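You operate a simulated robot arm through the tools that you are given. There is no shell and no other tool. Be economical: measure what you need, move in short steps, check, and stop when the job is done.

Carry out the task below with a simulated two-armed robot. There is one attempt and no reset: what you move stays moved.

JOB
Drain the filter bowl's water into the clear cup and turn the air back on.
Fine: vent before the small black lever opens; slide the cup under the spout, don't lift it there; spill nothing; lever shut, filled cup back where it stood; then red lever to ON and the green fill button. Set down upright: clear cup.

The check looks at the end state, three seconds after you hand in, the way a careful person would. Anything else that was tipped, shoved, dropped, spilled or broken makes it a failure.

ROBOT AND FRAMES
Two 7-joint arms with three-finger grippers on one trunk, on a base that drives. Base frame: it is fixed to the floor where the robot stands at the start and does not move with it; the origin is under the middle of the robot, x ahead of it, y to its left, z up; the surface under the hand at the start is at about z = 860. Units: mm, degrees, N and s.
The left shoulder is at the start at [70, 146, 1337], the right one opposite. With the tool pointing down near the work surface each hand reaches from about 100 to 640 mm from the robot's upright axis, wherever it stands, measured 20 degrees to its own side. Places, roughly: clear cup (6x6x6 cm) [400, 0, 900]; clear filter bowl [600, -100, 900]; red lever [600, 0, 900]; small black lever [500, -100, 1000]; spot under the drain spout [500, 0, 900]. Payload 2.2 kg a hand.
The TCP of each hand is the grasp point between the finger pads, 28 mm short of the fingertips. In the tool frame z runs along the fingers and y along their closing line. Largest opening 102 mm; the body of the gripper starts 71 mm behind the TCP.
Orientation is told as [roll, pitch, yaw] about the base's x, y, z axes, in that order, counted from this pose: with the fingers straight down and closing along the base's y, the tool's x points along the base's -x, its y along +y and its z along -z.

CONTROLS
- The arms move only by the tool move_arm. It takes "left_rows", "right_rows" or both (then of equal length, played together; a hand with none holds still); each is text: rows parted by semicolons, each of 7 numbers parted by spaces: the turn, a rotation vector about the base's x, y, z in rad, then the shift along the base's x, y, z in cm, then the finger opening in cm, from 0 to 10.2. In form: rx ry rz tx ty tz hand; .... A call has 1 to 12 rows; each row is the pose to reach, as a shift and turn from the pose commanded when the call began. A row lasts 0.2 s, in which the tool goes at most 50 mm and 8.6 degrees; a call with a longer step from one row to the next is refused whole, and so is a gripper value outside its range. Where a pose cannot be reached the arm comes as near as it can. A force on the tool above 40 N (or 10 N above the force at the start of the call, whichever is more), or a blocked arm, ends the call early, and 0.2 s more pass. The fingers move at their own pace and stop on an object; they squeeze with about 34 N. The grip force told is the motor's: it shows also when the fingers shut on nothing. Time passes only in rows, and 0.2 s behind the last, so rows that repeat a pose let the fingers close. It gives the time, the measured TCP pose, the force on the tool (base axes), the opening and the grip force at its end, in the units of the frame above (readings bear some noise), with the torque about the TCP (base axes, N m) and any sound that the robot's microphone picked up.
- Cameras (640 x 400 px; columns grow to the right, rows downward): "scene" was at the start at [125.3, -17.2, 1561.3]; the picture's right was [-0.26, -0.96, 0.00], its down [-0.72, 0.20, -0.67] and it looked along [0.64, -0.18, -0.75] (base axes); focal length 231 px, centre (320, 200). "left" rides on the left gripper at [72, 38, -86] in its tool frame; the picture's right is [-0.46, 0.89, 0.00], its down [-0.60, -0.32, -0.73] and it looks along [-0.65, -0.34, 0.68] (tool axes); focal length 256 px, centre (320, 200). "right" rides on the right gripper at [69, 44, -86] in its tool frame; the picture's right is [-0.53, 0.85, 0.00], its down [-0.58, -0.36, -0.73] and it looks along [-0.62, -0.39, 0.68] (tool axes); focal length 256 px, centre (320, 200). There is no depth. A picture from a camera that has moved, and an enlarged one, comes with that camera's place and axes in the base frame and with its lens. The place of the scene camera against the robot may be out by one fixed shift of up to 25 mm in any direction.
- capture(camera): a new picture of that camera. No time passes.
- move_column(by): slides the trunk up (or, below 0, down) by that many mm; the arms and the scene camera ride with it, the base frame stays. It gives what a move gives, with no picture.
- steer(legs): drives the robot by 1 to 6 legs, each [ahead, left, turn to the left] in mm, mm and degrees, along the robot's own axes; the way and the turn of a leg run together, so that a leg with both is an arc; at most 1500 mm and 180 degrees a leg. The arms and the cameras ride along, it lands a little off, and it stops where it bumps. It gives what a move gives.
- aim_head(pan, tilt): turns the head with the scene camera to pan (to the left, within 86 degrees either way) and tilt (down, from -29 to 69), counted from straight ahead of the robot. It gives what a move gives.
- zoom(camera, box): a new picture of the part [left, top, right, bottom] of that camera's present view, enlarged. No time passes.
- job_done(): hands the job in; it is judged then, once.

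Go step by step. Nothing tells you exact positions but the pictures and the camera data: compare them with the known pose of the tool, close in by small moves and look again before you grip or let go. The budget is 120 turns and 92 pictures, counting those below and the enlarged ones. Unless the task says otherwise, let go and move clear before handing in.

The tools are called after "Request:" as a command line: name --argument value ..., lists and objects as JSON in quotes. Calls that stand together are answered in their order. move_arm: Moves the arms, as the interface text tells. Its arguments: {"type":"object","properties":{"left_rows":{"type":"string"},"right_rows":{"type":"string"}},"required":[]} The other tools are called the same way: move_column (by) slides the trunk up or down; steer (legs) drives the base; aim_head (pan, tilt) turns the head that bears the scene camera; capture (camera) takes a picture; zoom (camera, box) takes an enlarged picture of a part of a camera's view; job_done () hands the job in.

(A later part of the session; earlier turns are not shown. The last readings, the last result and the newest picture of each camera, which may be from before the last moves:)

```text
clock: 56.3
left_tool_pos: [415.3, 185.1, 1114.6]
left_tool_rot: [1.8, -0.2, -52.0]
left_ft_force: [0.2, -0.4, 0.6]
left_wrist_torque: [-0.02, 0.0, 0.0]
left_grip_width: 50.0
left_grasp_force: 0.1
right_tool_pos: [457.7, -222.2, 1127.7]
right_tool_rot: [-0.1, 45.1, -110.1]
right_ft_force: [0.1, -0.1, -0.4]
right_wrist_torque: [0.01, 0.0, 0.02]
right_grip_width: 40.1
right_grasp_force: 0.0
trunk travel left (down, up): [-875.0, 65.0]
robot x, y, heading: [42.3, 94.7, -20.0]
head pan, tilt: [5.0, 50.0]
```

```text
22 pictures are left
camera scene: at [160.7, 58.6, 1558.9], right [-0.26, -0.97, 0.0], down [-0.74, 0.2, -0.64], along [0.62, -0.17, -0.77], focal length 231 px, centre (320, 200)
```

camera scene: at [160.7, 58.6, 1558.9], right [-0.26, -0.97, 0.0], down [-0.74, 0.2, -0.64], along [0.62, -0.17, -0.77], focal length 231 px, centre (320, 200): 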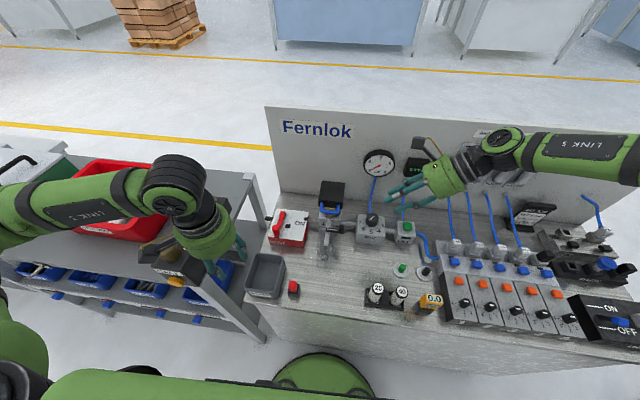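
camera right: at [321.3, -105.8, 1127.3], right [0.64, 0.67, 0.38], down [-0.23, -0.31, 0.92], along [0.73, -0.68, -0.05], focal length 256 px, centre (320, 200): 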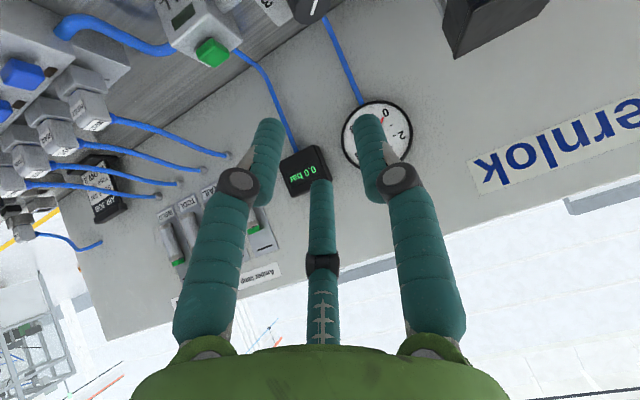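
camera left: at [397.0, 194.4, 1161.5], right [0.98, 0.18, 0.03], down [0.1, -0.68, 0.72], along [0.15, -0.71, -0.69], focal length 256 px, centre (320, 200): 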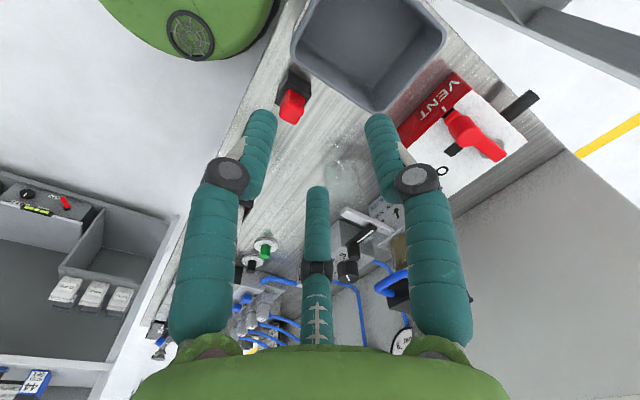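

Good pose. Moving to the pre-grasp point to the right of the black knob and looking.

Request:
move_arm --right_rows "0 0 0 0.8 1.4 -3 4; 0 0 0 1.6 2.9 -6 4; 0 0 0 2.3 4.4 -9.2 4; 0 0 0 2.3 4.4 -9.2 4"

Request:
capture --camera "right"

Request:
zoom --camera "scene" --box '[280, 130, 420, 260]'

```text
clock: 57.3
left_tool_pos: [413.8, 183.8, 1114.0]
left_tool_rot: [1.8, -0.2, -52.0]
left_ft_force: [-0.2, 0.1, -0.2]
left_wrist_torque: [-0.01, 0.01, -0.01]
left_grip_width: 49.9
left_grasp_force: 0.0
right_tool_pos: [452.9, -184.4, 1063.5]
right_tool_rot: [0.0, 45.0, -109.9]
right_ft_force: [-0.5, -0.7, 0.6]
right_wrist_torque: [0.04, 0.02, -0.03]
right_grip_width: 40.0
right_grasp_force: 0.1
right hand out of reach, approached as far as the arm can: row 2, 3, 4
trunk travel left (down, up): [-875.0, 65.0]
robot x, y, heading: [40.9, 95.1, -20.2]
head pan, tilt: [5.0, 50.0]
```

```text
21 pictures are left
camera right: at [490.4, -210.7, 1174.1], right [0.67, -0.64, -0.38], down [-0.66, -0.74, 0.11], along [-0.35, 0.18, -0.92], focal length 256 px, centre (320, 200)
```

right: 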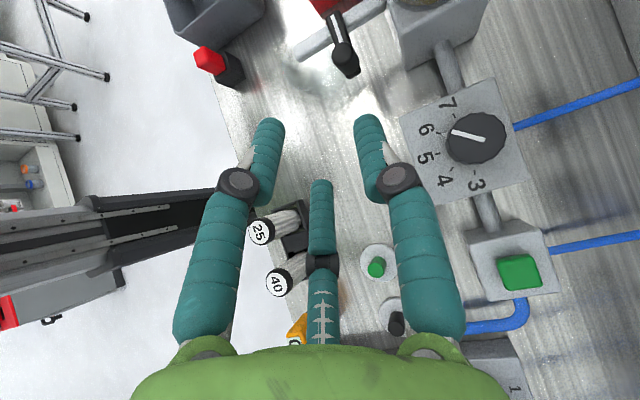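

```text
3.08 times, centred on (350, 195) of scene
camera zoom: at [161.2, 58.3, 1558.9], right [-0.26, -0.97, 0.0], down [-0.74, 0.2, -0.64], along [0.62, -0.17, -0.77], focal length 709 px, centre (228, 215)
```

zoom: 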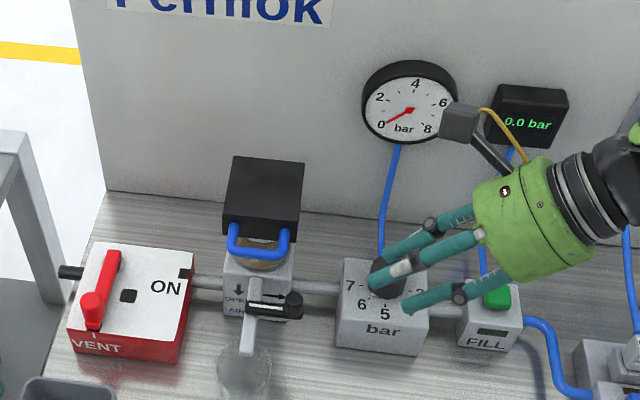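

Reach is again limited at that tilt. I'll use a nearly vertical pose with a 20° lean to the right and yaw -30°, so that the gap between fingers faces the blue loop.

Request:
move_arm --right_rows "-0.06 -0.0586 0.1186 0 -0.5 1.5 3.6; -0.12 -0.1172 0.2372 0 -0.5 3 3.6; -0.18 -0.1758 0.3558 0.5 0 3.5 3.6; -0.24 -0.2344 0.4744 1 0.5 4 3.6; -0.3 -0.293 0.593 1.5 1 4 3.6; -0.36 -0.3516 0.7116 2 1.5 4 3.6; -0.42 -0.4102 0.8302 2.5 2 4 3.6; -0.48 -0.4688 0.9488 3 2.5 4 3.6; -0.54 -0.5274 1.0674 3.6 3 4 3.6; -0.599 -0.586 1.186 4.3 3.4 3.5 3.6; -0.599 -0.586 1.186 4.3 3.4 2.7 3.6"

Request:
capture --camera "right"

```text
clock: 59.7
left_tool_pos: [413.6, 183.6, 1113.9]
left_tool_rot: [1.8, -0.2, -52.0]
left_ft_force: [0.1, -1.0, 0.1]
left_wrist_torque: [-0.01, 0.01, 0.0]
left_grip_width: 50.2
left_grasp_force: 0.0
right_tool_pos: [464.4, -167.6, 1107.7]
right_tool_rot: [19.7, 3.3, -29.2]
right_ft_force: [-0.2, 0.1, -0.5]
right_wrist_torque: [0.02, 0.0, -0.01]
right_grip_width: 36.1
right_grasp_force: 0.0
right hand out of reach, approached as far as the arm can: row 6, 7, 8, 9, 10, 11
trunk travel left (down, up): [-875.0, 65.0]
robot x, y, heading: [37.6, 92.0, -20.1]
head pan, tilt: [5.0, 50.0]
```

```text
19 pictures are left
camera right: at [415.7, -125.8, 1208.4], right [0.87, 0.43, 0.25], down [0.24, -0.81, 0.53], along [0.43, -0.4, -0.81], focal length 256 px, centre (320, 200)
```

right: 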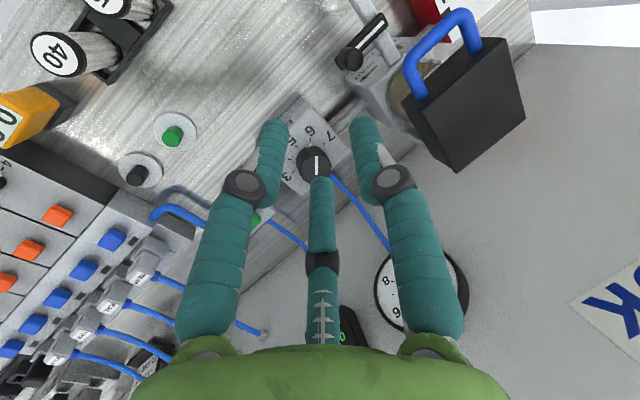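

The leaning pose also limits reach. I'll go vertical instead, which reaches well, keeping yaw near -30°.

Request:
move_arm --right_rows "-0.109 0.04 0 0 0 0 3.6; -0.219 0.08 0 0 0.5 0 3.6; -0.328 0.119 0 0.5 1 0 3.6; -0.328 0.119 0 2 2.5 0 3.6; -0.328 0.119 0 3 4 -1 3.6; -0.328 0.119 0 3.9 5.6 -2 3.6; -0.328 0.119 0 3.9 5.6 -2 3.6"

Request:
capture --camera "right"

```text
clock: 61.3
left_tool_pos: [413.8, 184.8, 1113.8]
left_tool_rot: [1.8, -0.2, -52.0]
left_ft_force: [0.4, -0.5, -0.3]
left_wrist_torque: [0.04, -0.03, 0.04]
left_grip_width: 50.0
left_grasp_force: 0.0
right_tool_pos: [421.6, -185.0, 1127.8]
right_tool_rot: [0.0, 0.0, -29.8]
right_ft_force: [-0.7, 0.0, 0.3]
right_wrist_torque: [0.01, -0.03, 0.01]
right_grip_width: 36.3
right_grasp_force: 0.1
right hand out of reach, approached as far as the arm can: row 1, 2, 3, 4, 5, 6, 7
trunk travel left (down, up): [-875.0, 65.0]
robot x, y, heading: [43.2, 93.2, -20.2]
head pan, tilt: [5.0, 50.0]
```

```text
18 pictures are left
camera right: at [383.3, -111.7, 1215.0], right [0.88, 0.47, 0.0], down [0.32, -0.6, 0.73], along [0.34, -0.65, -0.68], focal length 256 px, centre (320, 200)
```

right: 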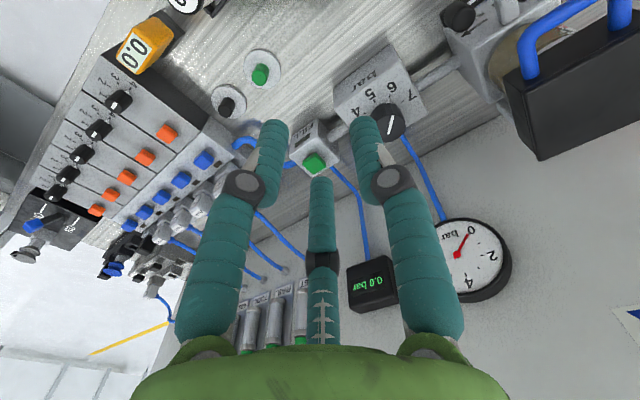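

The right arm hits a reach barrier here, but the left arm can reach the black knob vertically. I'll move the right hand away and bring the left above the black knob.

Request:
move_arm --left_rows "0 0 0.06 0.9 -3 0 4; 0 0 0.12 1.8 -6 0 3.4; 0 0 0.19 2.7 -9 0 3.4; 0 0 0.25 3.6 -12 0 3.4; 0 0 0.31 4.5 -15 0 3.4; 0 0 0.37 5.4 -18 0 3.4; 0 0 0.44 6.3 -21 0 3.4; 0 0 0.5 7.2 -24 -1 3.4; 0 0 0.56 8.2 -27 -3 3.4; 0 0 0.56 8.8 -28.8 -4 3.4; 0 0 0.56 8.8 -28.8 -4 3.4" --right_rows "0 0 0 -1 -3 2 3.6; 0 0 0 -2 -7 4 3.6; 0 0 0 -3 -11 6 3.6; 0 0 0 -4 -15 8 3.6; 0 0 0 -5 -18 10 3.6; 0 0 0 -5 -20 12 3.6; 0 0 0 -5 -20 12 3.6; 0 0 0 -5 -20 12 3.6; 0 0 0 -5 -20 12 3.6; 0 0 0 -5 -20 12 3.6; 0 0 0 -5 -20 12 3.6"

Request:
capture --camera "left"

```text
clock: 63.7
left_tool_pos: [501.9, -103.1, 1077.6]
left_tool_rot: [1.8, -0.2, -20.0]
left_ft_force: [-0.2, 0.2, 0.3]
left_wrist_torque: [-0.01, -0.03, 0.01]
left_grip_width: 34.2
left_grasp_force: 0.1
right_tool_pos: [372.2, -382.3, 1248.7]
right_tool_rot: [-0.1, -0.1, -29.9]
right_ft_force: [0.5, 0.1, 0.1]
right_wrist_torque: [-0.03, 0.02, 0.0]
right_grip_width: 35.9
right_grasp_force: 0.1
trunk travel left (down, up): [-875.0, 65.0]
robot x, y, heading: [38.7, 90.7, -19.9]
head pan, tilt: [5.0, 50.0]
```

```text
17 pictures are left
camera left: at [444.3, -45.9, 1163.8], right [0.74, 0.67, 0.03], down [0.45, -0.52, 0.72], along [0.5, -0.52, -0.69], focal length 256 px, centre (320, 200)
```

left: 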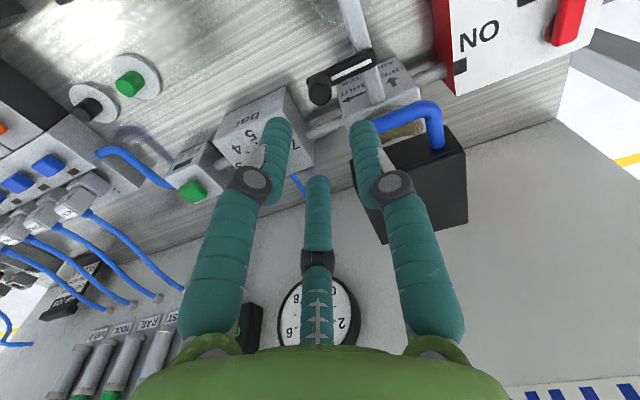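

The black knob is at [504,-104], right below the hand. Descending with opening 34 mm.

Request:
move_arm --left_rows "0 0 0 0.2 -0.15 -3 3.4; 0 0 0 0.2 -0.15 -6 3.4; 0 0 0 0.2 -0.15 -8 3.4; 0 0 0 0.2 -0.15 -9.2 3.4; 0 0 0 0.2 -0.15 -9.2 3.4"

Request:
capture --camera "left"

```text
clock: 64.9
left_tool_pos: [503.8, -103.5, 984.6]
left_tool_rot: [1.9, -0.2, -19.9]
left_ft_force: [0.0, -0.7, 0.0]
left_wrist_torque: [-0.01, 0.01, 0.01]
left_grip_width: 33.8
left_grasp_force: 0.1
right_tool_pos: [371.9, -383.6, 1249.0]
right_tool_rot: [0.0, 0.0, -29.9]
right_ft_force: [-0.2, -0.6, -0.6]
right_wrist_torque: [-0.01, -0.01, -0.01]
right_grip_width: 36.0
right_grasp_force: 0.0
trunk travel left (down, up): [-875.0, 65.0]
robot x, y, heading: [39.3, 91.2, -20.2]
head pan, tilt: [5.0, 50.0]
```

```text
16 pictures are left
camera left: at [446.5, -46.2, 1071.2], right [0.74, 0.67, 0.03], down [0.45, -0.52, 0.72], along [0.5, -0.52, -0.69], focal length 256 px, centre (320, 200)
```

left: 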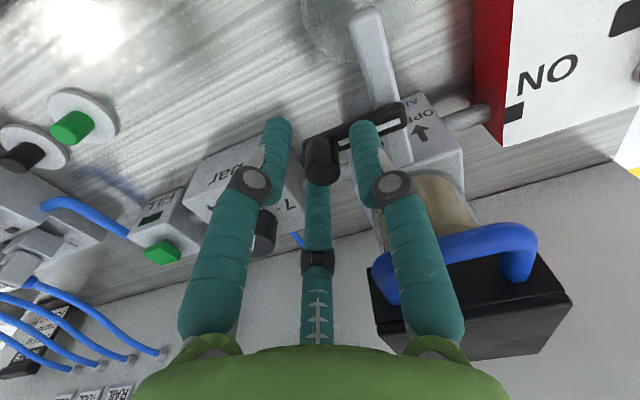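

The knob is between the fingers with no contact. Closing on it.

Request:
move_arm --left_rows "0 0 0 0 0 0 2; 0 0 0 0 0 0 1; 0 0 0 0 0 0 0.4; 0 0 0 0 0 0 0.4"

```text
clock: 65.9
left_tool_pos: [501.9, -103.6, 983.9]
left_tool_rot: [1.7, -0.1, -19.9]
left_ft_force: [1.5, -0.9, -0.7]
left_wrist_torque: [-0.18, -0.13, -0.09]
left_grip_width: 17.3
left_grasp_force: 42.4
right_tool_pos: [372.5, -382.8, 1248.2]
right_tool_rot: [0.0, 0.2, -29.9]
right_ft_force: [0.2, -1.7, 0.2]
right_wrist_torque: [0.03, -0.01, -0.02]
right_grip_width: 36.1
right_grasp_force: 0.0
trunk travel left (down, up): [-875.0, 65.0]
robot x, y, heading: [39.7, 90.1, -20.0]
head pan, tilt: [5.0, 50.0]
```

Gripped (17 mm). Turning the lever toward OPEN slowly, the first 45°.

Request:
move_arm --left_rows "0 0 -0.065 -0.48 0.23 0 0.4; 0 0 -0.13 -0.93 0.52 0 0.4; 0 0 -0.196 -1.34 0.86 0 0.4; 0 0 -0.26 -1.7 1.26 0 0.4; 0 0 -0.327 -2.0 1.7 0 0.4; 0 0 -0.39 -2.25 2.17 0 0.4; 0 0 -0.39 -2.25 2.17 0 0.4"

Request:
capture --camera "left"

```text
clock: 67.5
left_tool_pos: [483.4, -83.4, 983.8]
left_tool_rot: [1.9, -0.4, -42.3]
left_ft_force: [17.4, -3.1, 15.6]
left_wrist_torque: [-0.48, -0.03, -0.38]
left_grip_width: 17.3
left_grasp_force: 42.9
right_tool_pos: [374.4, -382.5, 1249.2]
right_tool_rot: [-0.1, 0.2, -29.9]
right_ft_force: [0.7, 0.3, -0.6]
right_wrist_torque: [0.01, 0.01, 0.0]
right_grip_width: 36.0
right_grasp_force: 0.2
trunk travel left (down, up): [-875.0, 65.0]
robot x, y, heading: [40.9, 90.8, -19.9]
head pan, tilt: [5.0, 50.0]
```

```text
15 pictures are left
camera left: at [453.5, -8.3, 1070.2], right [0.94, 0.34, 0.03], down [0.21, -0.65, 0.73], along [0.27, -0.67, -0.69], focal length 256 px, centre (320, 200)
```

left: 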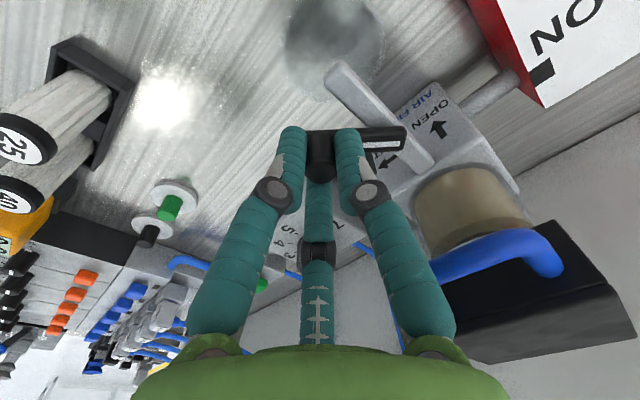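

The lever is halfway. The fitted pivot is about [516,-71.5] with a 35 mm radius. Continuing to 90°.

Request:
move_arm --left_rows "0 0 -0.065 0.07 0.35 0.05 0.4; 0 0 -0.13 0 0.77 0.1 0.4; 0 0 -0.196 -0.02 1.23 0.1 0.4; 0 0 -0.26 0.02 1.69 0.1 0.4; 0 0 -0.327 0.12 2.14 0.1 0.4; 0 0 -0.39 0.28 2.57 0.1 0.4; 0 0 -0.39 0.28 2.57 0.1 0.4"

Request:
capture --camera "left"

```text
clock: 69.1
left_tool_pos: [483.3, -57.7, 984.1]
left_tool_rot: [1.7, 0.0, -64.7]
left_ft_force: [0.2, -8.3, -1.9]
left_wrist_torque: [-0.55, 0.01, 0.05]
left_grip_width: 17.3
left_grasp_force: 42.6
right_tool_pos: [373.2, -384.0, 1248.1]
right_tool_rot: [0.1, 0.1, -29.9]
right_ft_force: [0.4, 0.0, 0.4]
right_wrist_torque: [0.01, -0.03, 0.03]
right_grip_width: 35.9
right_grasp_force: 0.0
trunk travel left (down, up): [-875.0, 65.0]
robot x, y, heading: [39.0, 95.1, -20.0]
head pan, tilt: [5.0, 50.0]
```

```text
14 pictures are left
camera left: at [483.2, 21.8, 1070.4], right [1.0, -0.04, 0.03], down [-0.05, -0.69, 0.72], along [-0.01, -0.72, -0.69], focal length 256 px, centre (320, 200)
```

left: 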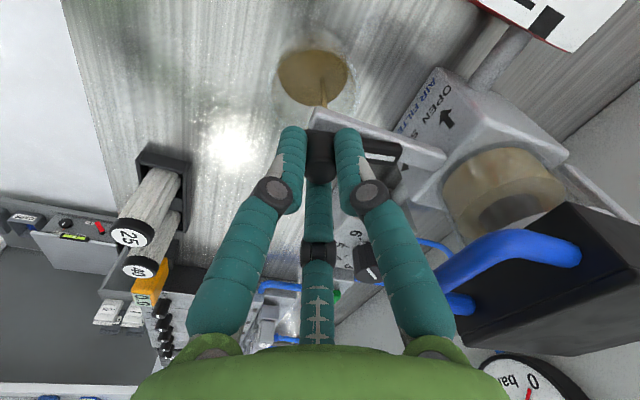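

Brown water is streaming into the cup. I'll hold still until the bowl is drained.

Request:
move_arm --left_rows "0 0 0 0 0 0 0.4; 0 0 0 0 0 0 0.4; 0 0 0 0 0 0 0.4; 0 0 0 0 0 0 0.4; 0 0 0 0 0 0 0.4; 0 0 0 0 0 0 0.4; 0 0 0 0 0 0 0.4; 0 0 0 0 0 0 0.4; 0 0 0 0 0 0 0.4; 0 0 0 0 0 0 0.4; 0 0 0 0 0 0 0.4; 0 0 0 0 0 0 0.4"

Request:
move_arm --left_rows "0 0 0 0 0 0 0.4; 0 0 0 0 0 0 0.4; 0 0 0 0 0 0 0.4; 0 0 0 0 0 0 0.4; 0 0 0 0 0 0 0.4; 0 0 0 0 0 0 0.4; 0 0 0 0 0 0 0.4; 0 0 0 0 0 0 0.4; 0 0 0 0 0 0 0.4; 0 0 0 0 0 0 0.4; 0 0 0 0 0 0 0.4; 0 0 0 0 0 0 0.4"

Request:
capture --camera "left"

```text
clock: 71.7
left_tool_pos: [483.7, -57.7, 983.9]
left_tool_rot: [1.8, 0.0, -64.7]
left_ft_force: [-10.6, -4.9, -20.8]
left_wrist_torque: [-0.06, 0.43, -0.01]
left_grip_width: 17.5
left_grasp_force: 43.4
right_tool_pos: [371.5, -384.7, 1248.2]
right_tool_rot: [0.2, 0.0, -29.9]
right_ft_force: [0.1, 0.0, -0.1]
right_wrist_torque: [0.0, 0.01, -0.01]
right_grip_width: 36.2
right_grasp_force: 0.1
trunk travel left (down, up): [-875.0, 65.0]
robot x, y, heading: [39.7, 91.8, -20.0]
head pan, tilt: [5.0, 50.0]
```

```text
clock: 74.3
left_tool_pos: [483.3, -57.0, 983.7]
left_tool_rot: [1.7, 0.0, -64.7]
left_ft_force: [-11.3, -3.5, -19.9]
left_wrist_torque: [-0.2, 0.44, -0.06]
left_grip_width: 17.1
left_grasp_force: 43.2
right_tool_pos: [371.7, -384.1, 1248.0]
right_tool_rot: [0.1, 0.0, -29.9]
right_ft_force: [0.3, -1.0, 0.0]
right_wrist_torque: [0.0, -0.02, 0.01]
right_grip_width: 35.7
right_grasp_force: 0.0
trunk travel left (down, up): [-875.0, 65.0]
robot x, y, heading: [40.8, 88.8, -20.4]
head pan, tilt: [5.0, 50.0]
```

```text
13 pictures are left
camera left: at [483.1, 21.8, 1070.6], right [1.0, -0.04, 0.03], down [-0.05, -0.69, 0.72], along [-0.01, -0.72, -0.69], focal length 256 px, centre (320, 200)
```

left: 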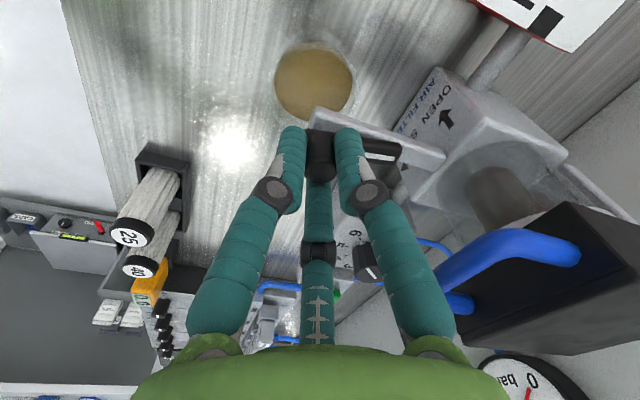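

The bowl is drained and the stream has stopped. Swinging the lever back to SHUT along the same arc.

Request:
move_arm --left_rows "0 0 0.065 -0.16 -0.43 0 0.4; 0 0 0.13 -0.26 -0.88 0 0.4; 0 0 0.196 -0.3 -1.34 0 0.4; 0 0 0.26 -0.28 -1.8 0 0.4; 0 0 0.327 -0.2 -2.25 0 0.4; 0 0 0.39 -0.07 -2.69 0 0.4; 0 0 0.457 0.13 -3.1 0 0.4; 0 0 0.52 0.37 -3.49 0 0.4; 0 0 0.587 0.66 -3.85 0 0.4; 0 0 0.65 1.0 -4.16 0 0.4; 0 0 0.72 1.38 -4.42 0 0.4; 0 0 0.78 1.85 -4.68 0 0.4"

Request:
capture --camera "left"

```text
clock: 76.9
left_tool_pos: [501.5, -102.3, 984.7]
left_tool_rot: [1.7, -0.2, -20.0]
left_ft_force: [-4.1, 5.3, -4.7]
left_wrist_torque: [0.05, 0.3, 0.26]
left_grip_width: 17.2
left_grasp_force: 42.9
right_tool_pos: [371.5, -381.4, 1249.5]
right_tool_rot: [-0.1, -0.1, -29.9]
right_ft_force: [0.0, 0.4, 0.2]
right_wrist_torque: [0.02, 0.03, -0.01]
right_grip_width: 36.0
right_grasp_force: 0.1
trunk travel left (down, up): [-875.0, 65.0]
robot x, y, heading: [39.3, 91.4, -19.9]
head pan, tilt: [5.0, 50.0]
```

```text
12 pictures are left
camera left: at [446.0, -45.8, 1071.5], right [0.74, 0.67, 0.03], down [0.45, -0.52, 0.72], along [0.5, -0.52, -0.69], focal length 256 px, centre (320, 200)
```

left: 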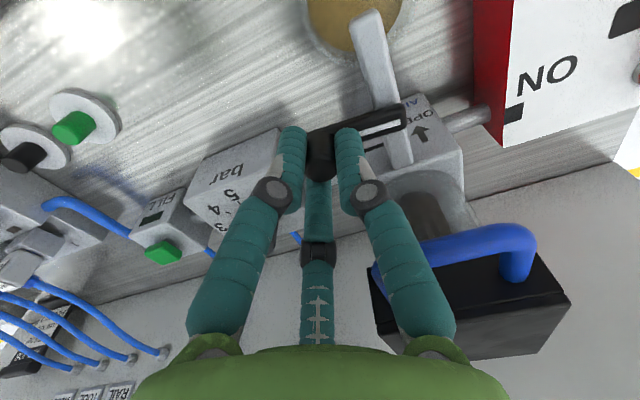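

The lever is back at SHUT. I'll nudge it firmly shut, release, lift, and position above the cup at yaw -52°.

Request:
move_arm --left_rows "0 0 0 0.15 -0.15 0 0.4; 0 0 0 0.1 -0.1 0 2; 0 0 0 0 -0.1 0 3.4; 0 0 0 0 -0.1 0 3.4; 0 0 0 0 -0.1 3 3.4; 0 0 0 0 -0.1 6 3.4; 0 0 -0.14 -0.5 1 9 4; 0 0 -0.28 -1.2 2.5 10.5 5.5; 0 0 -0.42 -2 4 10.5 7.5; 0 0 -0.56 -2.8 5.6 9 7.5; 0 0 -0.56 -2.8 5.6 6 7.5; 0 0 -0.56 -2.8 5.6 3 7.5"

Request:
capture --camera "left"

```text
clock: 79.5
left_tool_pos: [473.8, -47.7, 1014.8]
left_tool_rot: [1.8, -0.2, -52.1]
left_ft_force: [1.0, 0.4, 0.7]
left_wrist_torque: [0.03, 0.0, 0.02]
left_grip_width: 74.8
left_grasp_force: 0.0
right_tool_pos: [372.7, -382.9, 1248.7]
right_tool_rot: [0.1, 0.0, -29.9]
right_ft_force: [-0.5, 0.3, -0.6]
right_wrist_torque: [0.02, 0.01, -0.02]
right_grip_width: 36.1
right_grasp_force: 0.0
trunk travel left (down, up): [-875.0, 65.0]
robot x, y, heading: [40.1, 92.2, -20.0]
head pan, tilt: [5.0, 50.0]
```

```text
11 pictures are left
camera left: at [457.7, 30.3, 1101.4], right [0.98, 0.18, 0.03], down [0.1, -0.68, 0.72], along [0.15, -0.71, -0.69], focal length 256 px, centre (320, 200)
```

left: 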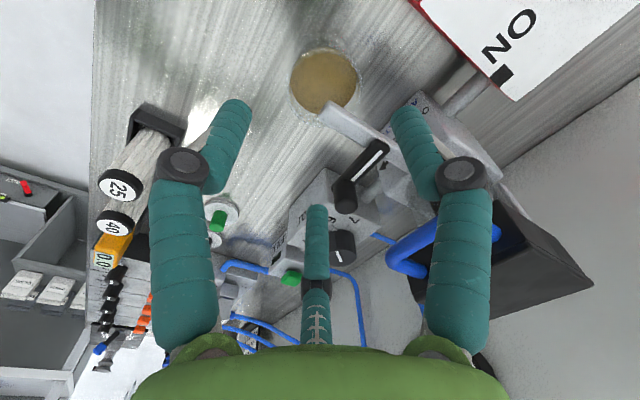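

The cup, holding water to about mid-height, is at [482,-50]; the lever is shut. Descending with the hand offset ~10 mm toward the robot to avoid the loop, then closing very gently.

Request:
move_arm --left_rows "0 0 0 -0.08 0.1 -3 7.5; 0 0 0 -0.08 0.1 -6 7.5; 0 0 0 -0.08 0.1 -8.5 7.5; 0 0 0 -0.08 0.1 -10 7.5; 0 0 0 -0.08 0.1 -10 7.5"

Request:
move_arm --left_rows "0 0 0 0 0 0 7.3; 0 0 0 0 0 0 7.1; 0 0 0 0 0 0 6.9; 0 0 0 0 0 0 6.7; 0 0 0 0 0 0 6.5; 0 0 0 0 0 0 6.3; 0 0 0 0 0 0 6.1; 0 0 0 0 0 0 5.9; 0 0 0 0 0 0 5.7; 0 0 0 0 0 0 5.5; 0 0 0 0 0 0 5.3; 0 0 0 0 0 0 5.1"

Request:
capture --camera "left"

```text
clock: 80.7
left_tool_pos: [474.4, -47.1, 916.1]
left_tool_rot: [1.9, -0.4, -52.0]
left_ft_force: [0.2, 0.1, 0.0]
left_wrist_torque: [0.0, -0.01, -0.01]
left_grip_width: 74.7
left_grasp_force: 0.0
right_tool_pos: [368.8, -381.1, 1249.1]
right_tool_rot: [-0.1, 0.0, -29.9]
right_ft_force: [-0.3, -0.1, -0.6]
right_wrist_torque: [-0.04, 0.0, 0.03]
right_grip_width: 35.8
right_grasp_force: 0.1
trunk travel left (down, up): [-875.0, 65.0]
robot x, y, heading: [39.5, 93.2, -20.2]
head pan, tilt: [5.0, 50.0]
```

```text
clock: 83.3
left_tool_pos: [473.2, -46.8, 916.6]
left_tool_rot: [1.9, -0.3, -52.0]
left_ft_force: [-1.6, 0.5, 5.0]
left_wrist_torque: [-0.38, -0.3, 0.11]
left_grip_width: 57.3
left_grasp_force: 33.7
right_tool_pos: [371.1, -382.0, 1250.3]
right_tool_rot: [0.0, 0.0, -29.9]
right_ft_force: [-0.2, -0.6, -0.1]
right_wrist_torque: [0.01, -0.01, -0.01]
right_grip_width: 36.1
right_grasp_force: 0.0
trunk travel left (down, up): [-875.0, 65.0]
robot x, y, heading: [40.0, 96.5, -19.8]
head pan, tilt: [5.0, 50.0]
```

```text
10 pictures are left
camera left: at [456.1, 31.7, 1003.6], right [0.98, 0.18, 0.03], down [0.1, -0.68, 0.72], along [0.15, -0.71, -0.69], focal length 256 px, centre (320, 200)
```

left: 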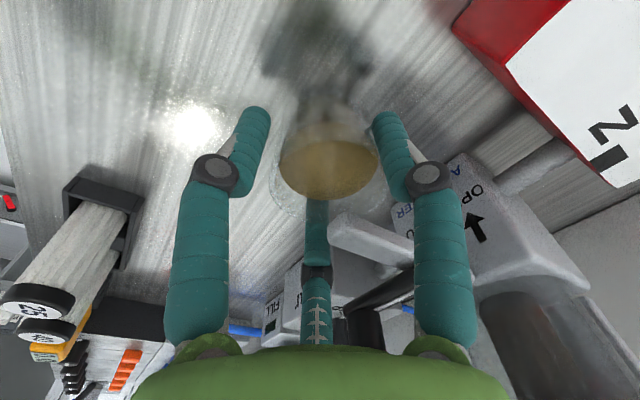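

Gripped at 57 mm, with the cup centre at about [479,-48]. Sliding it back gently in two halves toward its original spot [381.5,-16].

Request:
move_arm --left_rows "0 0 0 -0.095 0.031 0 5; 0 0 0 -0.285 0.094 0 5; 0 0 0 -0.57 0.187 0 5; 0 0 0 -1.045 0.343 0 5; 0 0 0 -1.615 0.53 0 5; 0 0 0 -2.185 0.718 0 5; 0 0 0 -2.755 0.905 0 5; 0 0 0 -3.325 1.09 0 5; 0 0 0 -3.895 1.28 0 5; 0 0 0 -4.37 1.435 0 5; 0 0 0 -4.655 1.53 0 5; 0 0 0 -4.845 1.59 0 5"

Request:
move_arm --left_rows "0 0 0 -0.095 0.031 0 5; 0 0 0 -0.285 0.094 0 5; 0 0 0 -0.57 0.187 0 5; 0 0 0 -1.045 0.343 0 5; 0 0 0 -1.615 0.53 0 5; 0 0 0 -2.185 0.718 0 5; 0 0 0 -2.755 0.905 0 5; 0 0 0 -3.325 1.09 0 5; 0 0 0 -3.895 1.28 0 5; 0 0 0 -4.37 1.435 0 5; 0 0 0 -4.655 1.53 0 5; 0 0 0 -4.845 1.59 0 5"

Request:
zoom --camera "scene" --box '[260, 220, 360, 310]'

```text
clock: 85.9
left_tool_pos: [426.5, -32.3, 916.2]
left_tool_rot: [1.8, -0.4, -52.0]
left_ft_force: [6.9, -2.7, 22.7]
left_wrist_torque: [-0.41, -0.4, 0.05]
left_grip_width: 56.7
left_grasp_force: 34.1
right_tool_pos: [370.7, -382.3, 1249.7]
right_tool_rot: [0.0, 0.0, -29.8]
right_ft_force: [0.0, 0.0, -0.2]
right_wrist_torque: [0.02, 0.0, -0.02]
right_grip_width: 36.0
right_grasp_force: 0.1
trunk travel left (down, up): [-875.0, 65.0]
robot x, y, heading: [40.0, 94.9, -20.0]
head pan, tilt: [5.0, 50.0]
```

```text
clock: 88.5
left_tool_pos: [376.7, -15.9, 915.5]
left_tool_rot: [1.8, -0.4, -52.0]
left_ft_force: [8.0, -2.5, 25.1]
left_wrist_torque: [-0.42, -0.34, 0.13]
left_grip_width: 56.6
left_grasp_force: 33.6
right_tool_pos: [370.2, -383.1, 1248.2]
right_tool_rot: [-0.1, 0.0, -29.9]
right_ft_force: [0.0, -0.6, -0.9]
right_wrist_torque: [0.07, -0.01, 0.0]
right_grip_width: 36.0
right_grasp_force: 0.2
trunk travel left (down, up): [-875.0, 65.0]
robot x, y, heading: [41.5, 95.3, -20.2]
head pan, tilt: [5.0, 50.0]
```

```text
4.44 times, centred on (310, 265) of scene
camera zoom: at [160.1, 58.9, 1559.1], right [-0.26, -0.97, 0.0], down [-0.74, 0.2, -0.64], along [0.62, -0.17, -0.77], focal length 1025 px, centre (364, -89)
```

zoom: 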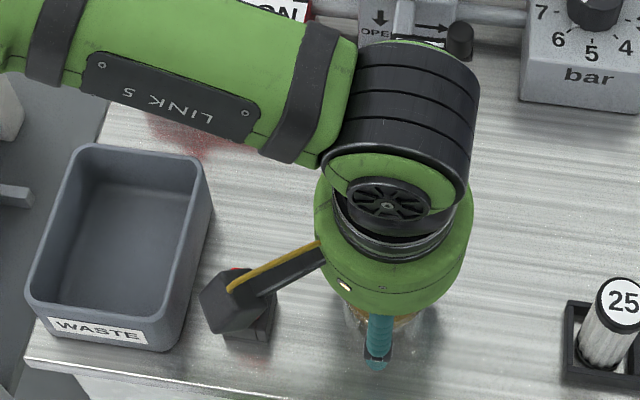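

The hand hides the cup in the scene view; I'll measure with the left camera.

Request:
capture --camera "left"

```text
8 pictures are left
camera left: at [359.5, 62.6, 1001.6], right [0.98, 0.18, 0.03], down [0.1, -0.68, 0.73], along [0.15, -0.71, -0.69], focal length 256 px, centre (320, 200)
```

left: 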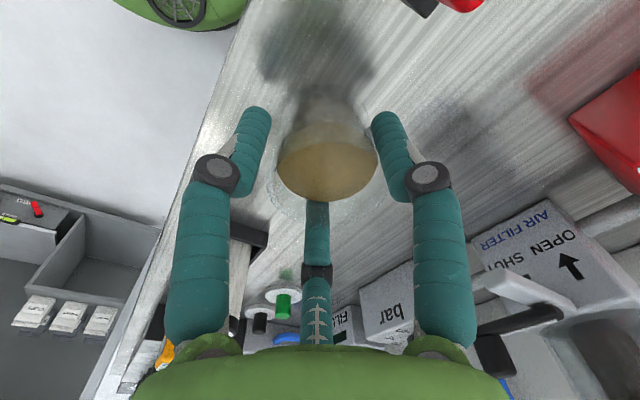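

Cross-checking both cameras, the original spot was about 11 mm further left and 3 mm further ahead. I'll slide the cup there gently, then release slowly.

Request:
move_arm --left_rows "0 0 0 0.03 0.1 0 5; 0 0 0 0.08 0.3 0 5; 0 0 0 0.15 0.55 0 5; 0 0 0 0.22 0.8 0 5; 0 0 0 0.27 1.0 0 5; 0 0 0 0.3 1.15 0 5; 0 0 0 0.3 1.15 0 5; 0 0 0 0.3 1.15 0 5.8; 0 0 0 0.3 1.15 0 6.2; 0 0 0 0.3 1.15 0 6.7; 0 0 0 0.3 1.15 0 7.2; 0 0 0 0.3 1.15 0 7.5"

Request:
move_arm --left_rows "0 0 0 0 0 1.5 7.5; 0 0 0 0 0 3.5 7.5; 0 0 0 0 0 6.5 7.5; 0 0 0 0 0 10 7.5; 0 0 0 0 0 14 7.5; 0 0 0 0 3 16 7.5; 0 0 0 0 7 18 6; 0 0 0 0 11 19 5; 0 0 0 0 14 19 5; 0 0 0 0 14 19 5"

Request:
zoom --camera "scene" --box '[260, 220, 360, 310]'

```text
clock: 91.1
left_tool_pos: [379.6, -3.4, 914.3]
left_tool_rot: [1.8, -0.1, -52.0]
left_ft_force: [0.5, 0.0, 0.0]
left_wrist_torque: [-0.02, 0.03, -0.01]
left_grip_width: 75.0
left_grasp_force: 0.1
right_tool_pos: [372.2, -382.1, 1249.4]
right_tool_rot: [0.0, -0.1, -29.8]
right_ft_force: [0.2, 0.5, 0.4]
right_wrist_torque: [0.02, -0.02, 0.04]
right_grip_width: 35.9
right_grasp_force: 0.1
trunk travel left (down, up): [-875.0, 65.0]
robot x, y, heading: [40.2, 91.6, -20.0]
head pan, tilt: [5.0, 50.0]
```

```text
clock: 93.3
left_tool_pos: [379.3, 137.2, 1104.5]
left_tool_rot: [1.9, -0.2, -52.1]
left_ft_force: [1.2, 0.2, -0.3]
left_wrist_torque: [-0.01, 0.03, 0.0]
left_grip_width: 50.0
left_grasp_force: 0.2
right_tool_pos: [373.4, -384.0, 1247.9]
right_tool_rot: [0.0, 0.1, -29.9]
right_ft_force: [0.5, 0.6, 0.5]
right_wrist_torque: [-0.01, 0.01, 0.02]
right_grip_width: 36.1
right_grasp_force: 0.0
trunk travel left (down, up): [-875.0, 65.0]
robot x, y, heading: [39.5, 88.2, -19.8]
head pan, tilt: [5.0, 50.0]
```

```text
4.44 times, centred on (310, 265) of scene
camera zoom: at [161.1, 57.7, 1558.9], right [-0.26, -0.97, 0.0], down [-0.74, 0.2, -0.64], along [0.62, -0.17, -0.77], focal length 1025 px, centre (364, -89)
```

zoom: 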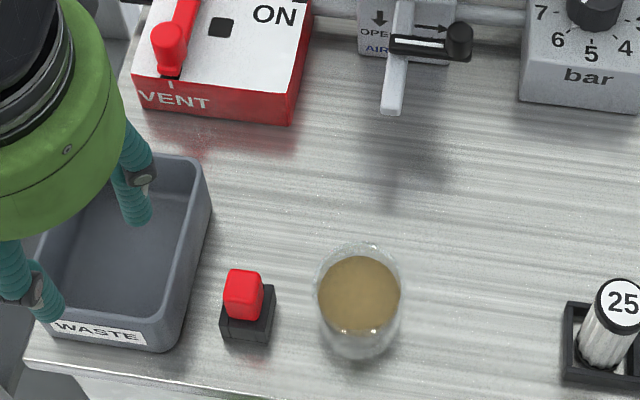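

The cup stands upright with the water inside, within a few millimetres of its original place, and nothing has spilled. Next I'll bring the left hand over the red knob at VENT.

Request:
move_arm --left_rows "0 0 0.09 3.2 -0.9 0 4; 0 0 0.19 6.4 -1.8 0 4; 0 0 0.28 9.6 -2.7 0 4; 0 0 0.37 12.8 -3.6 0 4; 0 0 0.47 16 -4.5 -1 4; 0 0 0.56 19.3 -5.4 -3 4; 0 0 0.56 19.3 -5.4 -5.5 4; 0 0 0.56 19.3 -5.4 -5.5 4"

Request:
capture --camera "left"

```text
clock: 95.1
left_tool_pos: [570.6, 82.9, 1049.2]
left_tool_rot: [1.8, -0.2, -20.0]
left_ft_force: [0.0, 0.2, -1.3]
left_wrist_torque: [0.0, 0.0, -0.02]
left_grip_width: 40.1
left_grasp_force: 0.0
right_tool_pos: [372.2, -382.7, 1247.9]
right_tool_rot: [-0.1, 0.1, -29.8]
right_ft_force: [0.4, 0.3, -0.4]
right_wrist_torque: [0.02, -0.02, -0.01]
right_grip_width: 36.1
right_grasp_force: 0.0
trunk travel left (down, up): [-875.0, 65.0]
robot x, y, heading: [38.0, 90.1, -19.7]
head pan, tilt: [5.0, 50.0]
```

```text
6 pictures are left
camera left: at [514.3, 140.4, 1135.2], right [0.74, 0.67, 0.03], down [0.45, -0.53, 0.72], along [0.5, -0.52, -0.69], focal length 256 px, centre (320, 200)
```

left: 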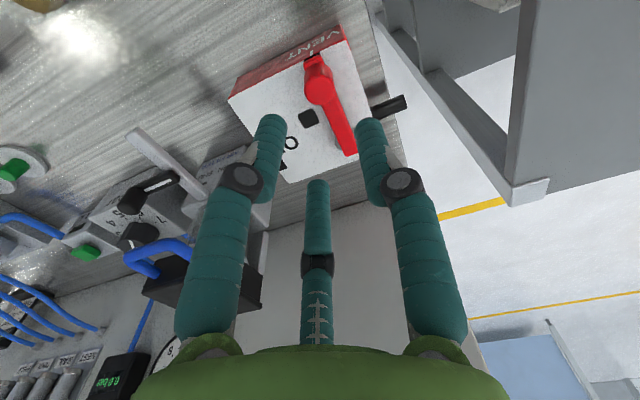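

The knob is at [571.7,84.6], centred. Descending and gripping.

Request:
move_arm --left_rows "0 0 0 0.1 0.15 -3 4; 0 0 0 0.1 0.15 -6 4; 0 0 0 0.1 0.15 -7.8 4; 0 0 0 0.1 0.15 -8.8 4; 0 0 0 0.1 0.15 -8.8 4; 0 0 0 0.1 0.15 -8.8 2.8; 0 0 0 0.1 0.15 -8.8 1.8; 0 0 0 0.1 0.15 -8.8 0.5; 0 0 0 0.1 0.15 -8.8 0.5"

```text
clock: 97.1
left_tool_pos: [570.8, 84.7, 961.1]
left_tool_rot: [1.8, -0.3, -19.8]
left_ft_force: [-0.8, 1.2, -1.0]
left_wrist_torque: [-0.5, 0.55, 0.02]
left_grip_width: 22.4
left_grasp_force: 45.7
right_tool_pos: [371.5, -382.4, 1249.5]
right_tool_rot: [-0.1, -0.1, -29.9]
right_ft_force: [0.7, -0.3, -0.9]
right_wrist_torque: [0.01, -0.03, 0.01]
right_grip_width: 36.4
right_grasp_force: 0.1
trunk travel left (down, up): [-875.0, 65.0]
robot x, y, heading: [41.4, 91.5, -20.2]
head pan, tilt: [5.0, 50.0]
```

Gripped (22 mm). Swinging the first half back toward ON.

Request:
move_arm --left_rows "0 0 0.064 -0.23 -0.88 0 0.5; 0 0 0.128 -0.47 -1.74 0 0.5; 0 0 0.192 -0.59 -2.64 0 0.5; 0 0 0.256 -0.58 -3.54 0 0.5; 0 0 0.32 -0.45 -4.43 0 0.5; 0 0 0.384 -0.19 -5.29 0 0.5; 0 0 0.384 -0.19 -5.29 0 0.5"

```text
clock: 98.7
left_tool_pos: [571.2, 31.6, 960.2]
left_tool_rot: [1.8, -0.1, 2.1]
left_ft_force: [-5.0, 3.3, -6.0]
left_wrist_torque: [0.05, 0.05, 0.34]
left_grip_width: 22.1
left_grasp_force: 44.6
right_tool_pos: [370.2, -381.5, 1249.8]
right_tool_rot: [-0.1, -0.1, -29.9]
right_ft_force: [-0.2, -0.4, -0.4]
right_wrist_torque: [-0.01, 0.04, -0.02]
right_grip_width: 35.8
right_grasp_force: 0.1
trunk travel left (down, up): [-875.0, 65.0]
robot x, y, heading: [41.4, 92.5, -20.3]
head pan, tilt: [5.0, 50.0]
```

Half way with low forces. Completing the swing to ON.

Request:
move_arm --left_rows "0 0 0.055 0.35 -0.78 0 0.5; 0 0 0.11 0.8 -1.5 0 0.5; 0 0 0.165 1.35 -2.16 0 0.5; 0 0 0.22 1.97 -2.75 0 0.5; 0 0 0.275 2.67 -3.24 0 0.5; 0 0 0.33 3.43 -3.64 0 0.5; 0 0 0.385 4.22 -4.0 0 0.5; 0 0 0.385 4.45 -4.1 0 0.5; 0 0 0.385 4.45 -4.1 0 0.5"

Request:
zoom --camera "scene" --box '[250, 130, 450, 290]'

```text
clock: 100.7
left_tool_pos: [610.4, -10.7, 962.6]
left_tool_rot: [1.9, -0.1, 24.0]
left_ft_force: [-21.2, 0.1, -5.6]
left_wrist_torque: [-0.25, 0.24, -0.08]
left_grip_width: 22.1
left_grasp_force: 45.5
right_tool_pos: [367.6, -383.0, 1248.9]
right_tool_rot: [0.1, -0.1, -30.0]
right_ft_force: [0.2, -0.5, -0.8]
right_wrist_torque: [-0.02, 0.01, 0.03]
right_grip_width: 35.9
right_grasp_force: 0.0
trunk travel left (down, up): [-875.0, 65.0]
robot x, y, heading: [41.4, 95.2, -20.6]
head pan, tilt: [5.0, 50.0]
```

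```text
2.50 times, centred on (350, 210) of scene
camera zoom: at [156.0, 58.3, 1559.3], right [-0.26, -0.97, 0.0], down [-0.74, 0.2, -0.65], along [0.62, -0.17, -0.76], focal length 576 px, centre (245, 175)
```

zoom: 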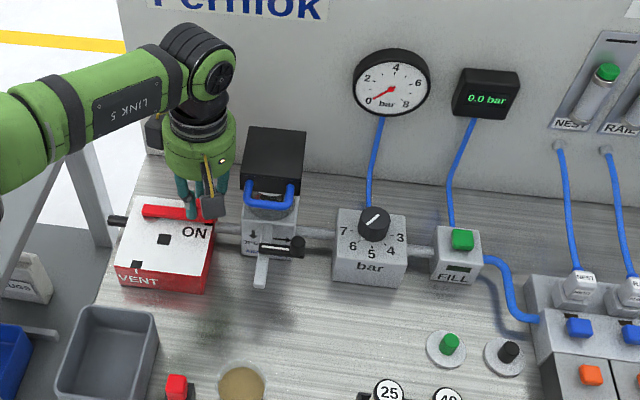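

The lever is at ON. I'll release the left hand and withdraw it up and away, while the right hand closes and moves above the green FILL button (about [482,-331]).

Request:
move_arm --left_rows "0 0 0 -0.2 0 0 0.5; 0 0 0 -0.2 0 0 2.5; 0 0 0 -0.2 0 0 4; 0 0 0 -0.2 0 0 4; 0 0 0 -0.2 0 3 4; 0 0 0 -0.2 0 7 4; 0 0 0 -0.5 0.5 11 4; 0 0 0 -3 2.5 14 4; 0 0 0 -6 5 16 4; 0 0 0 -9 8 17 4; 0 0 0 -12 11 17 4; 0 0 0 -12 11 17 4" --right_rows "0 0 0 1 0.5 -1.5 2; 0 0 0 2 1 -3.5 0; 0 0 0 3 1.5 -5.5 0; 0 0 0 4 2 -7.5 0; 0 0 0 5 2.5 -9.5 0; 0 0 0 6 3 -11.5 0; 0 0 0 7 3.5 -13.5 0; 0 0 0 8 4 -15.5 0; 0 0 0 9.2 4.4 -17.5 0; 0 0 0 10.3 4.8 -19.2 0; 0 0 0 11.1 5.1 -20.5 0; 0 0 0 11.1 5.1 -20.5 0"

Request:
capture --camera "right"

```text
clock: 103.3
left_tool_pos: [497.2, 100.9, 1131.1]
left_tool_rot: [2.0, -0.2, 24.2]
left_ft_force: [0.4, -0.1, -0.2]
left_wrist_torque: [0.02, 0.0, -0.02]
left_grip_width: 40.4
left_grasp_force: 0.0
right_tool_pos: [453.1, -337.6, 1061.7]
right_tool_rot: [0.0, 0.1, -30.1]
right_ft_force: [-0.2, 0.1, -0.5]
right_wrist_torque: [0.01, 0.0, -0.01]
right_grip_width: 2.0
right_grasp_force: 30.8
right hand out of reach, approached as far as the arm can: row 9, 10, 11, 12
trunk travel left (down, up): [-875.0, 65.0]
robot x, y, heading: [42.6, 91.2, -20.1]
head pan, tilt: [5.0, 50.0]
```

```text
4 pictures are left
camera right: at [415.0, -264.5, 1148.3], right [0.88, 0.47, 0.0], down [0.32, -0.6, 0.73], along [0.34, -0.65, -0.68], focal length 256 px, centre (320, 200)
```

right: 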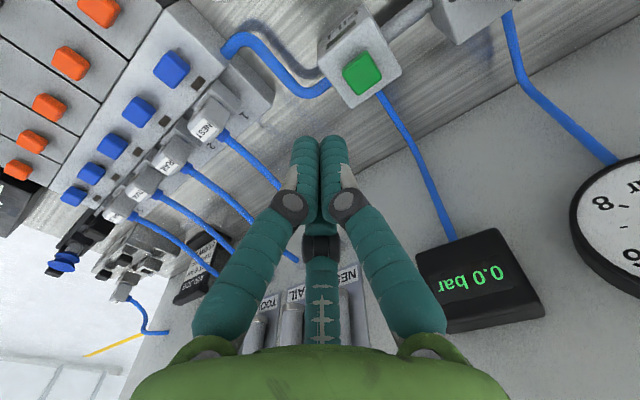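

The button is at about [485,-325], z ≈ 925. The reach limit seems height-related, so I'll go forward while descending to z ≈ 985 (tips at 957).

Request:
move_arm --right_rows "0 0 0 0 0 -3 0; 0 0 0 0.5 0.2 -6 0; 0 0 0 1.5 0.6 -7.5 0; 0 0 0 2.5 1 -7.7 0; 0 0 0 3.2 1.25 -7.7 0; 0 0 0 3.2 1.25 -7.7 0"

```text
clock: 104.7
left_tool_pos: [497.0, 100.2, 1130.9]
left_tool_rot: [1.9, -0.2, 24.1]
left_ft_force: [0.2, -0.3, -0.5]
left_wrist_torque: [-0.02, 0.01, 0.0]
left_grip_width: 40.0
left_grasp_force: 0.1
right_tool_pos: [428.5, -333.2, 1029.5]
right_tool_rot: [0.0, 0.1, -29.9]
right_ft_force: [0.9, -0.3, 0.6]
right_wrist_torque: [0.02, -0.01, 0.01]
right_grip_width: 2.3
right_grasp_force: 32.0
right hand out of reach, approached as far as the arm can: row 1, 2, 3, 4, 5, 6
trunk travel left (down, up): [-875.0, 65.0]
robot x, y, heading: [35.5, 94.6, -19.9]
head pan, tilt: [5.0, 50.0]
```

The right arm is stuck short, but the left arm has better reach. I'll raise the right hand, drive the base ~300 mm to the right parallel to the bench, and press the button with the left hand.

Request:
move_arm --right_rows "0 0 0 -1 0 4 0; 0 0 0 -2 -1 8 0; 0 0 0 -3 -2 12 0; 0 0 0 -5 -3 16 0; 0 0 0 -7 -4 20 0; 0 0 0 -9 -5 22 0; 0 0 0 -9 -5 22 0" --left_rows "0 0 0 0 0 2 4; 0 0 0 0 0 4 3; 0 0 0 0 0 6 2; 0 0 0 -1 0 8 0; 0 0 0 -2 0 8 0; 0 0 0 -3 0 8 0; 0 0 0 -3 0 8 0"

Request:
steer --legs '[[-10, -290, 0]]'

```text
clock: 106.3
left_tool_pos: [467.7, 99.3, 1211.1]
left_tool_rot: [1.9, -0.2, 24.1]
left_ft_force: [0.4, -0.8, 0.3]
left_wrist_torque: [-0.02, 0.02, 0.0]
left_grip_width: 2.3
left_grasp_force: 32.0
right_tool_pos: [336.7, -383.0, 1249.1]
right_tool_rot: [0.0, 0.0, -30.0]
right_ft_force: [-0.2, 0.5, -0.8]
right_wrist_torque: [0.02, 0.04, 0.01]
right_grip_width: 1.9
right_grasp_force: 31.0
trunk travel left (down, up): [-875.0, 65.0]
robot x, y, heading: [40.6, 93.2, -20.2]
head pan, tilt: [5.0, 50.0]
```

```text
clock: 108.3
left_tool_pos: [358.4, -168.3, 1209.4]
left_tool_rot: [1.8, 0.0, 23.9]
left_ft_force: [-0.4, 0.1, 0.0]
left_wrist_torque: [-0.03, 0.03, -0.02]
left_grip_width: 2.1
left_grasp_force: 31.0
right_tool_pos: [226.5, -649.2, 1248.8]
right_tool_rot: [-0.1, 0.0, -30.1]
right_ft_force: [0.0, -0.6, 0.6]
right_wrist_torque: [-0.05, 0.01, 0.02]
right_grip_width: 1.7
right_grasp_force: 31.4
trunk travel left (down, up): [-875.0, 65.0]
robot x, y, heading: [-71.5, -179.1, -20.2]
head pan, tilt: [5.0, 50.0]
```

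The base has shifted. I'll bring the closed left hand above the FILL button and look.

Request:
move_arm --left_rows "0 0 0 1.6 -2.2 -2 0; 0 0 0 3.2 -4.4 -4 0; 0 0 0 4.8 -6.6 -6 0; 0 0 0 6.4 -8.8 -8 0; 0 0 0 8 -11 -10 0; 0 0 0 9.6 -13 -12.5 0; 0 0 0 11.2 -15 -15 0; 0 0 0 12.4 -15.6 -17.5 0; 0 0 0 12.4 -15.6 -17.5 0"

Request:
capture --camera "left"

```text
clock: 110.3
left_tool_pos: [481.7, -326.4, 1037.2]
left_tool_rot: [1.8, -0.3, 23.9]
left_ft_force: [0.4, 0.6, 0.5]
left_wrist_torque: [-0.02, 0.02, -0.01]
left_grip_width: 2.0
left_grasp_force: 31.0
right_tool_pos: [226.6, -650.7, 1249.2]
right_tool_rot: [0.0, -0.1, -30.0]
right_ft_force: [-0.9, 0.1, -0.7]
right_wrist_torque: [-0.06, 0.0, -0.01]
right_grip_width: 2.3
right_grasp_force: 31.1
trunk travel left (down, up): [-875.0, 65.0]
robot x, y, heading: [-72.4, -178.8, -20.1]
head pan, tilt: [5.0, 50.0]
```

```text
3 pictures are left
camera left: at [400.5, -323.8, 1123.0], right [0.07, 1.0, 0.03], down [0.69, -0.07, 0.72], along [0.72, -0.03, -0.69], focal length 256 px, centre (320, 200)
```

left: 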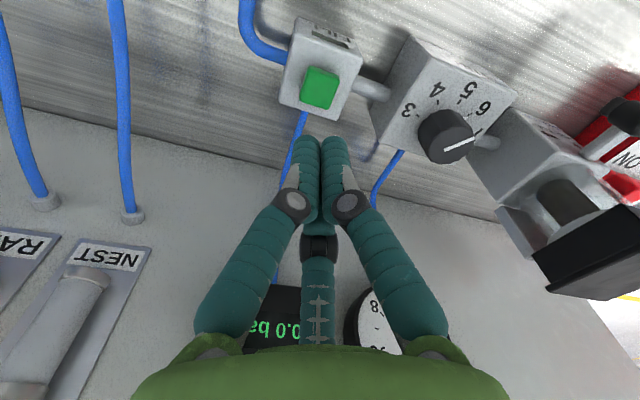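

The button is directly below at [481,-324]. I'll descend in small steps and press.

Request:
move_arm --left_rows "0 0 0 0 0.25 -3 0; 0 0 0 0 0.25 -6 0; 0 0 0 0 0.25 -7.4 0; 0 0 0 0 0.25 -7.8 0; 0 0 0 0 0.25 -8.2 0; 0 0 0 0 0.25 -8.5 0"

```text
clock: 111.7
left_tool_pos: [481.9, -324.8, 951.9]
left_tool_rot: [1.8, -0.1, 24.0]
left_ft_force: [1.0, -0.1, 0.8]
left_wrist_torque: [0.01, -0.02, 0.01]
left_grip_width: 2.3
left_grasp_force: 31.6
right_tool_pos: [225.5, -651.2, 1248.0]
right_tool_rot: [0.1, 0.0, -30.2]
right_ft_force: [-0.4, -0.1, 0.4]
right_wrist_torque: [0.02, 0.02, 0.03]
right_grip_width: 2.0
right_grasp_force: 31.8
trunk travel left (down, up): [-875.0, 65.0]
robot x, y, heading: [-69.9, -173.6, -20.3]
head pan, tilt: [5.0, 50.0]
heard: click
```

I heard a click. I'll press 2 mm more to be sure, then lift off and check the display.

Request:
move_arm --left_rows "0 0 0 0 0 -0.2 0; 0 0 0 0 0 -0.2 0; 0 0 0 0 0 2 0; 0 0 0 0 0 5 0; 0 0 0 -1 0.5 9 0; 0 0 0 -4 1.5 12 0; 0 0 0 -8 3 13 0; 0 0 0 -12 4.4 14 0; 0 0 0 -16 6 15 0; 0 0 0 -16 6 15 0; 0 0 0 -16 6 15 0"

Request:
capture --camera "scene"

```text
clock: 114.1
left_tool_pos: [325.0, -264.4, 1098.7]
left_tool_rot: [2.0, -0.2, 24.1]
left_ft_force: [0.4, -0.3, -0.8]
left_wrist_torque: [0.0, -0.03, 0.01]
left_grip_width: 2.2
left_grasp_force: 31.3
right_tool_pos: [226.1, -651.9, 1248.1]
right_tool_rot: [0.1, 0.1, -30.1]
right_ft_force: [-0.8, 1.0, 1.1]
right_wrist_torque: [-0.05, 0.02, 0.03]
right_grip_width: 2.3
right_grasp_force: 31.6
trunk travel left (down, up): [-875.0, 65.0]
robot x, y, heading: [-67.1, -180.9, -20.3]
head pan, tilt: [5.0, 50.0]
```

```text
2 pictures are left
camera scene: at [52.0, -211.1, 1558.9], right [-0.26, -0.96, 0.0], down [-0.74, 0.2, -0.64], along [0.62, -0.17, -0.77], focal length 231 px, centre (320, 200)
```

scene: 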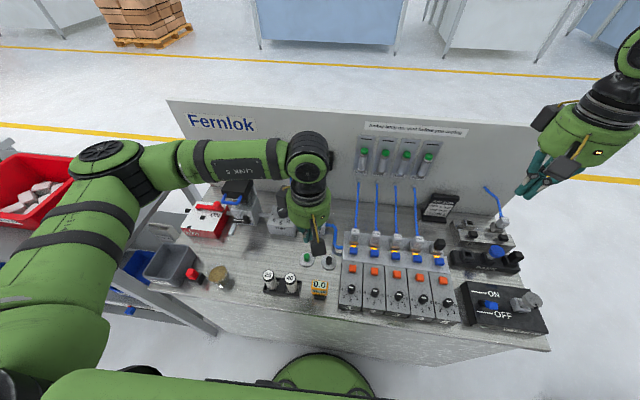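

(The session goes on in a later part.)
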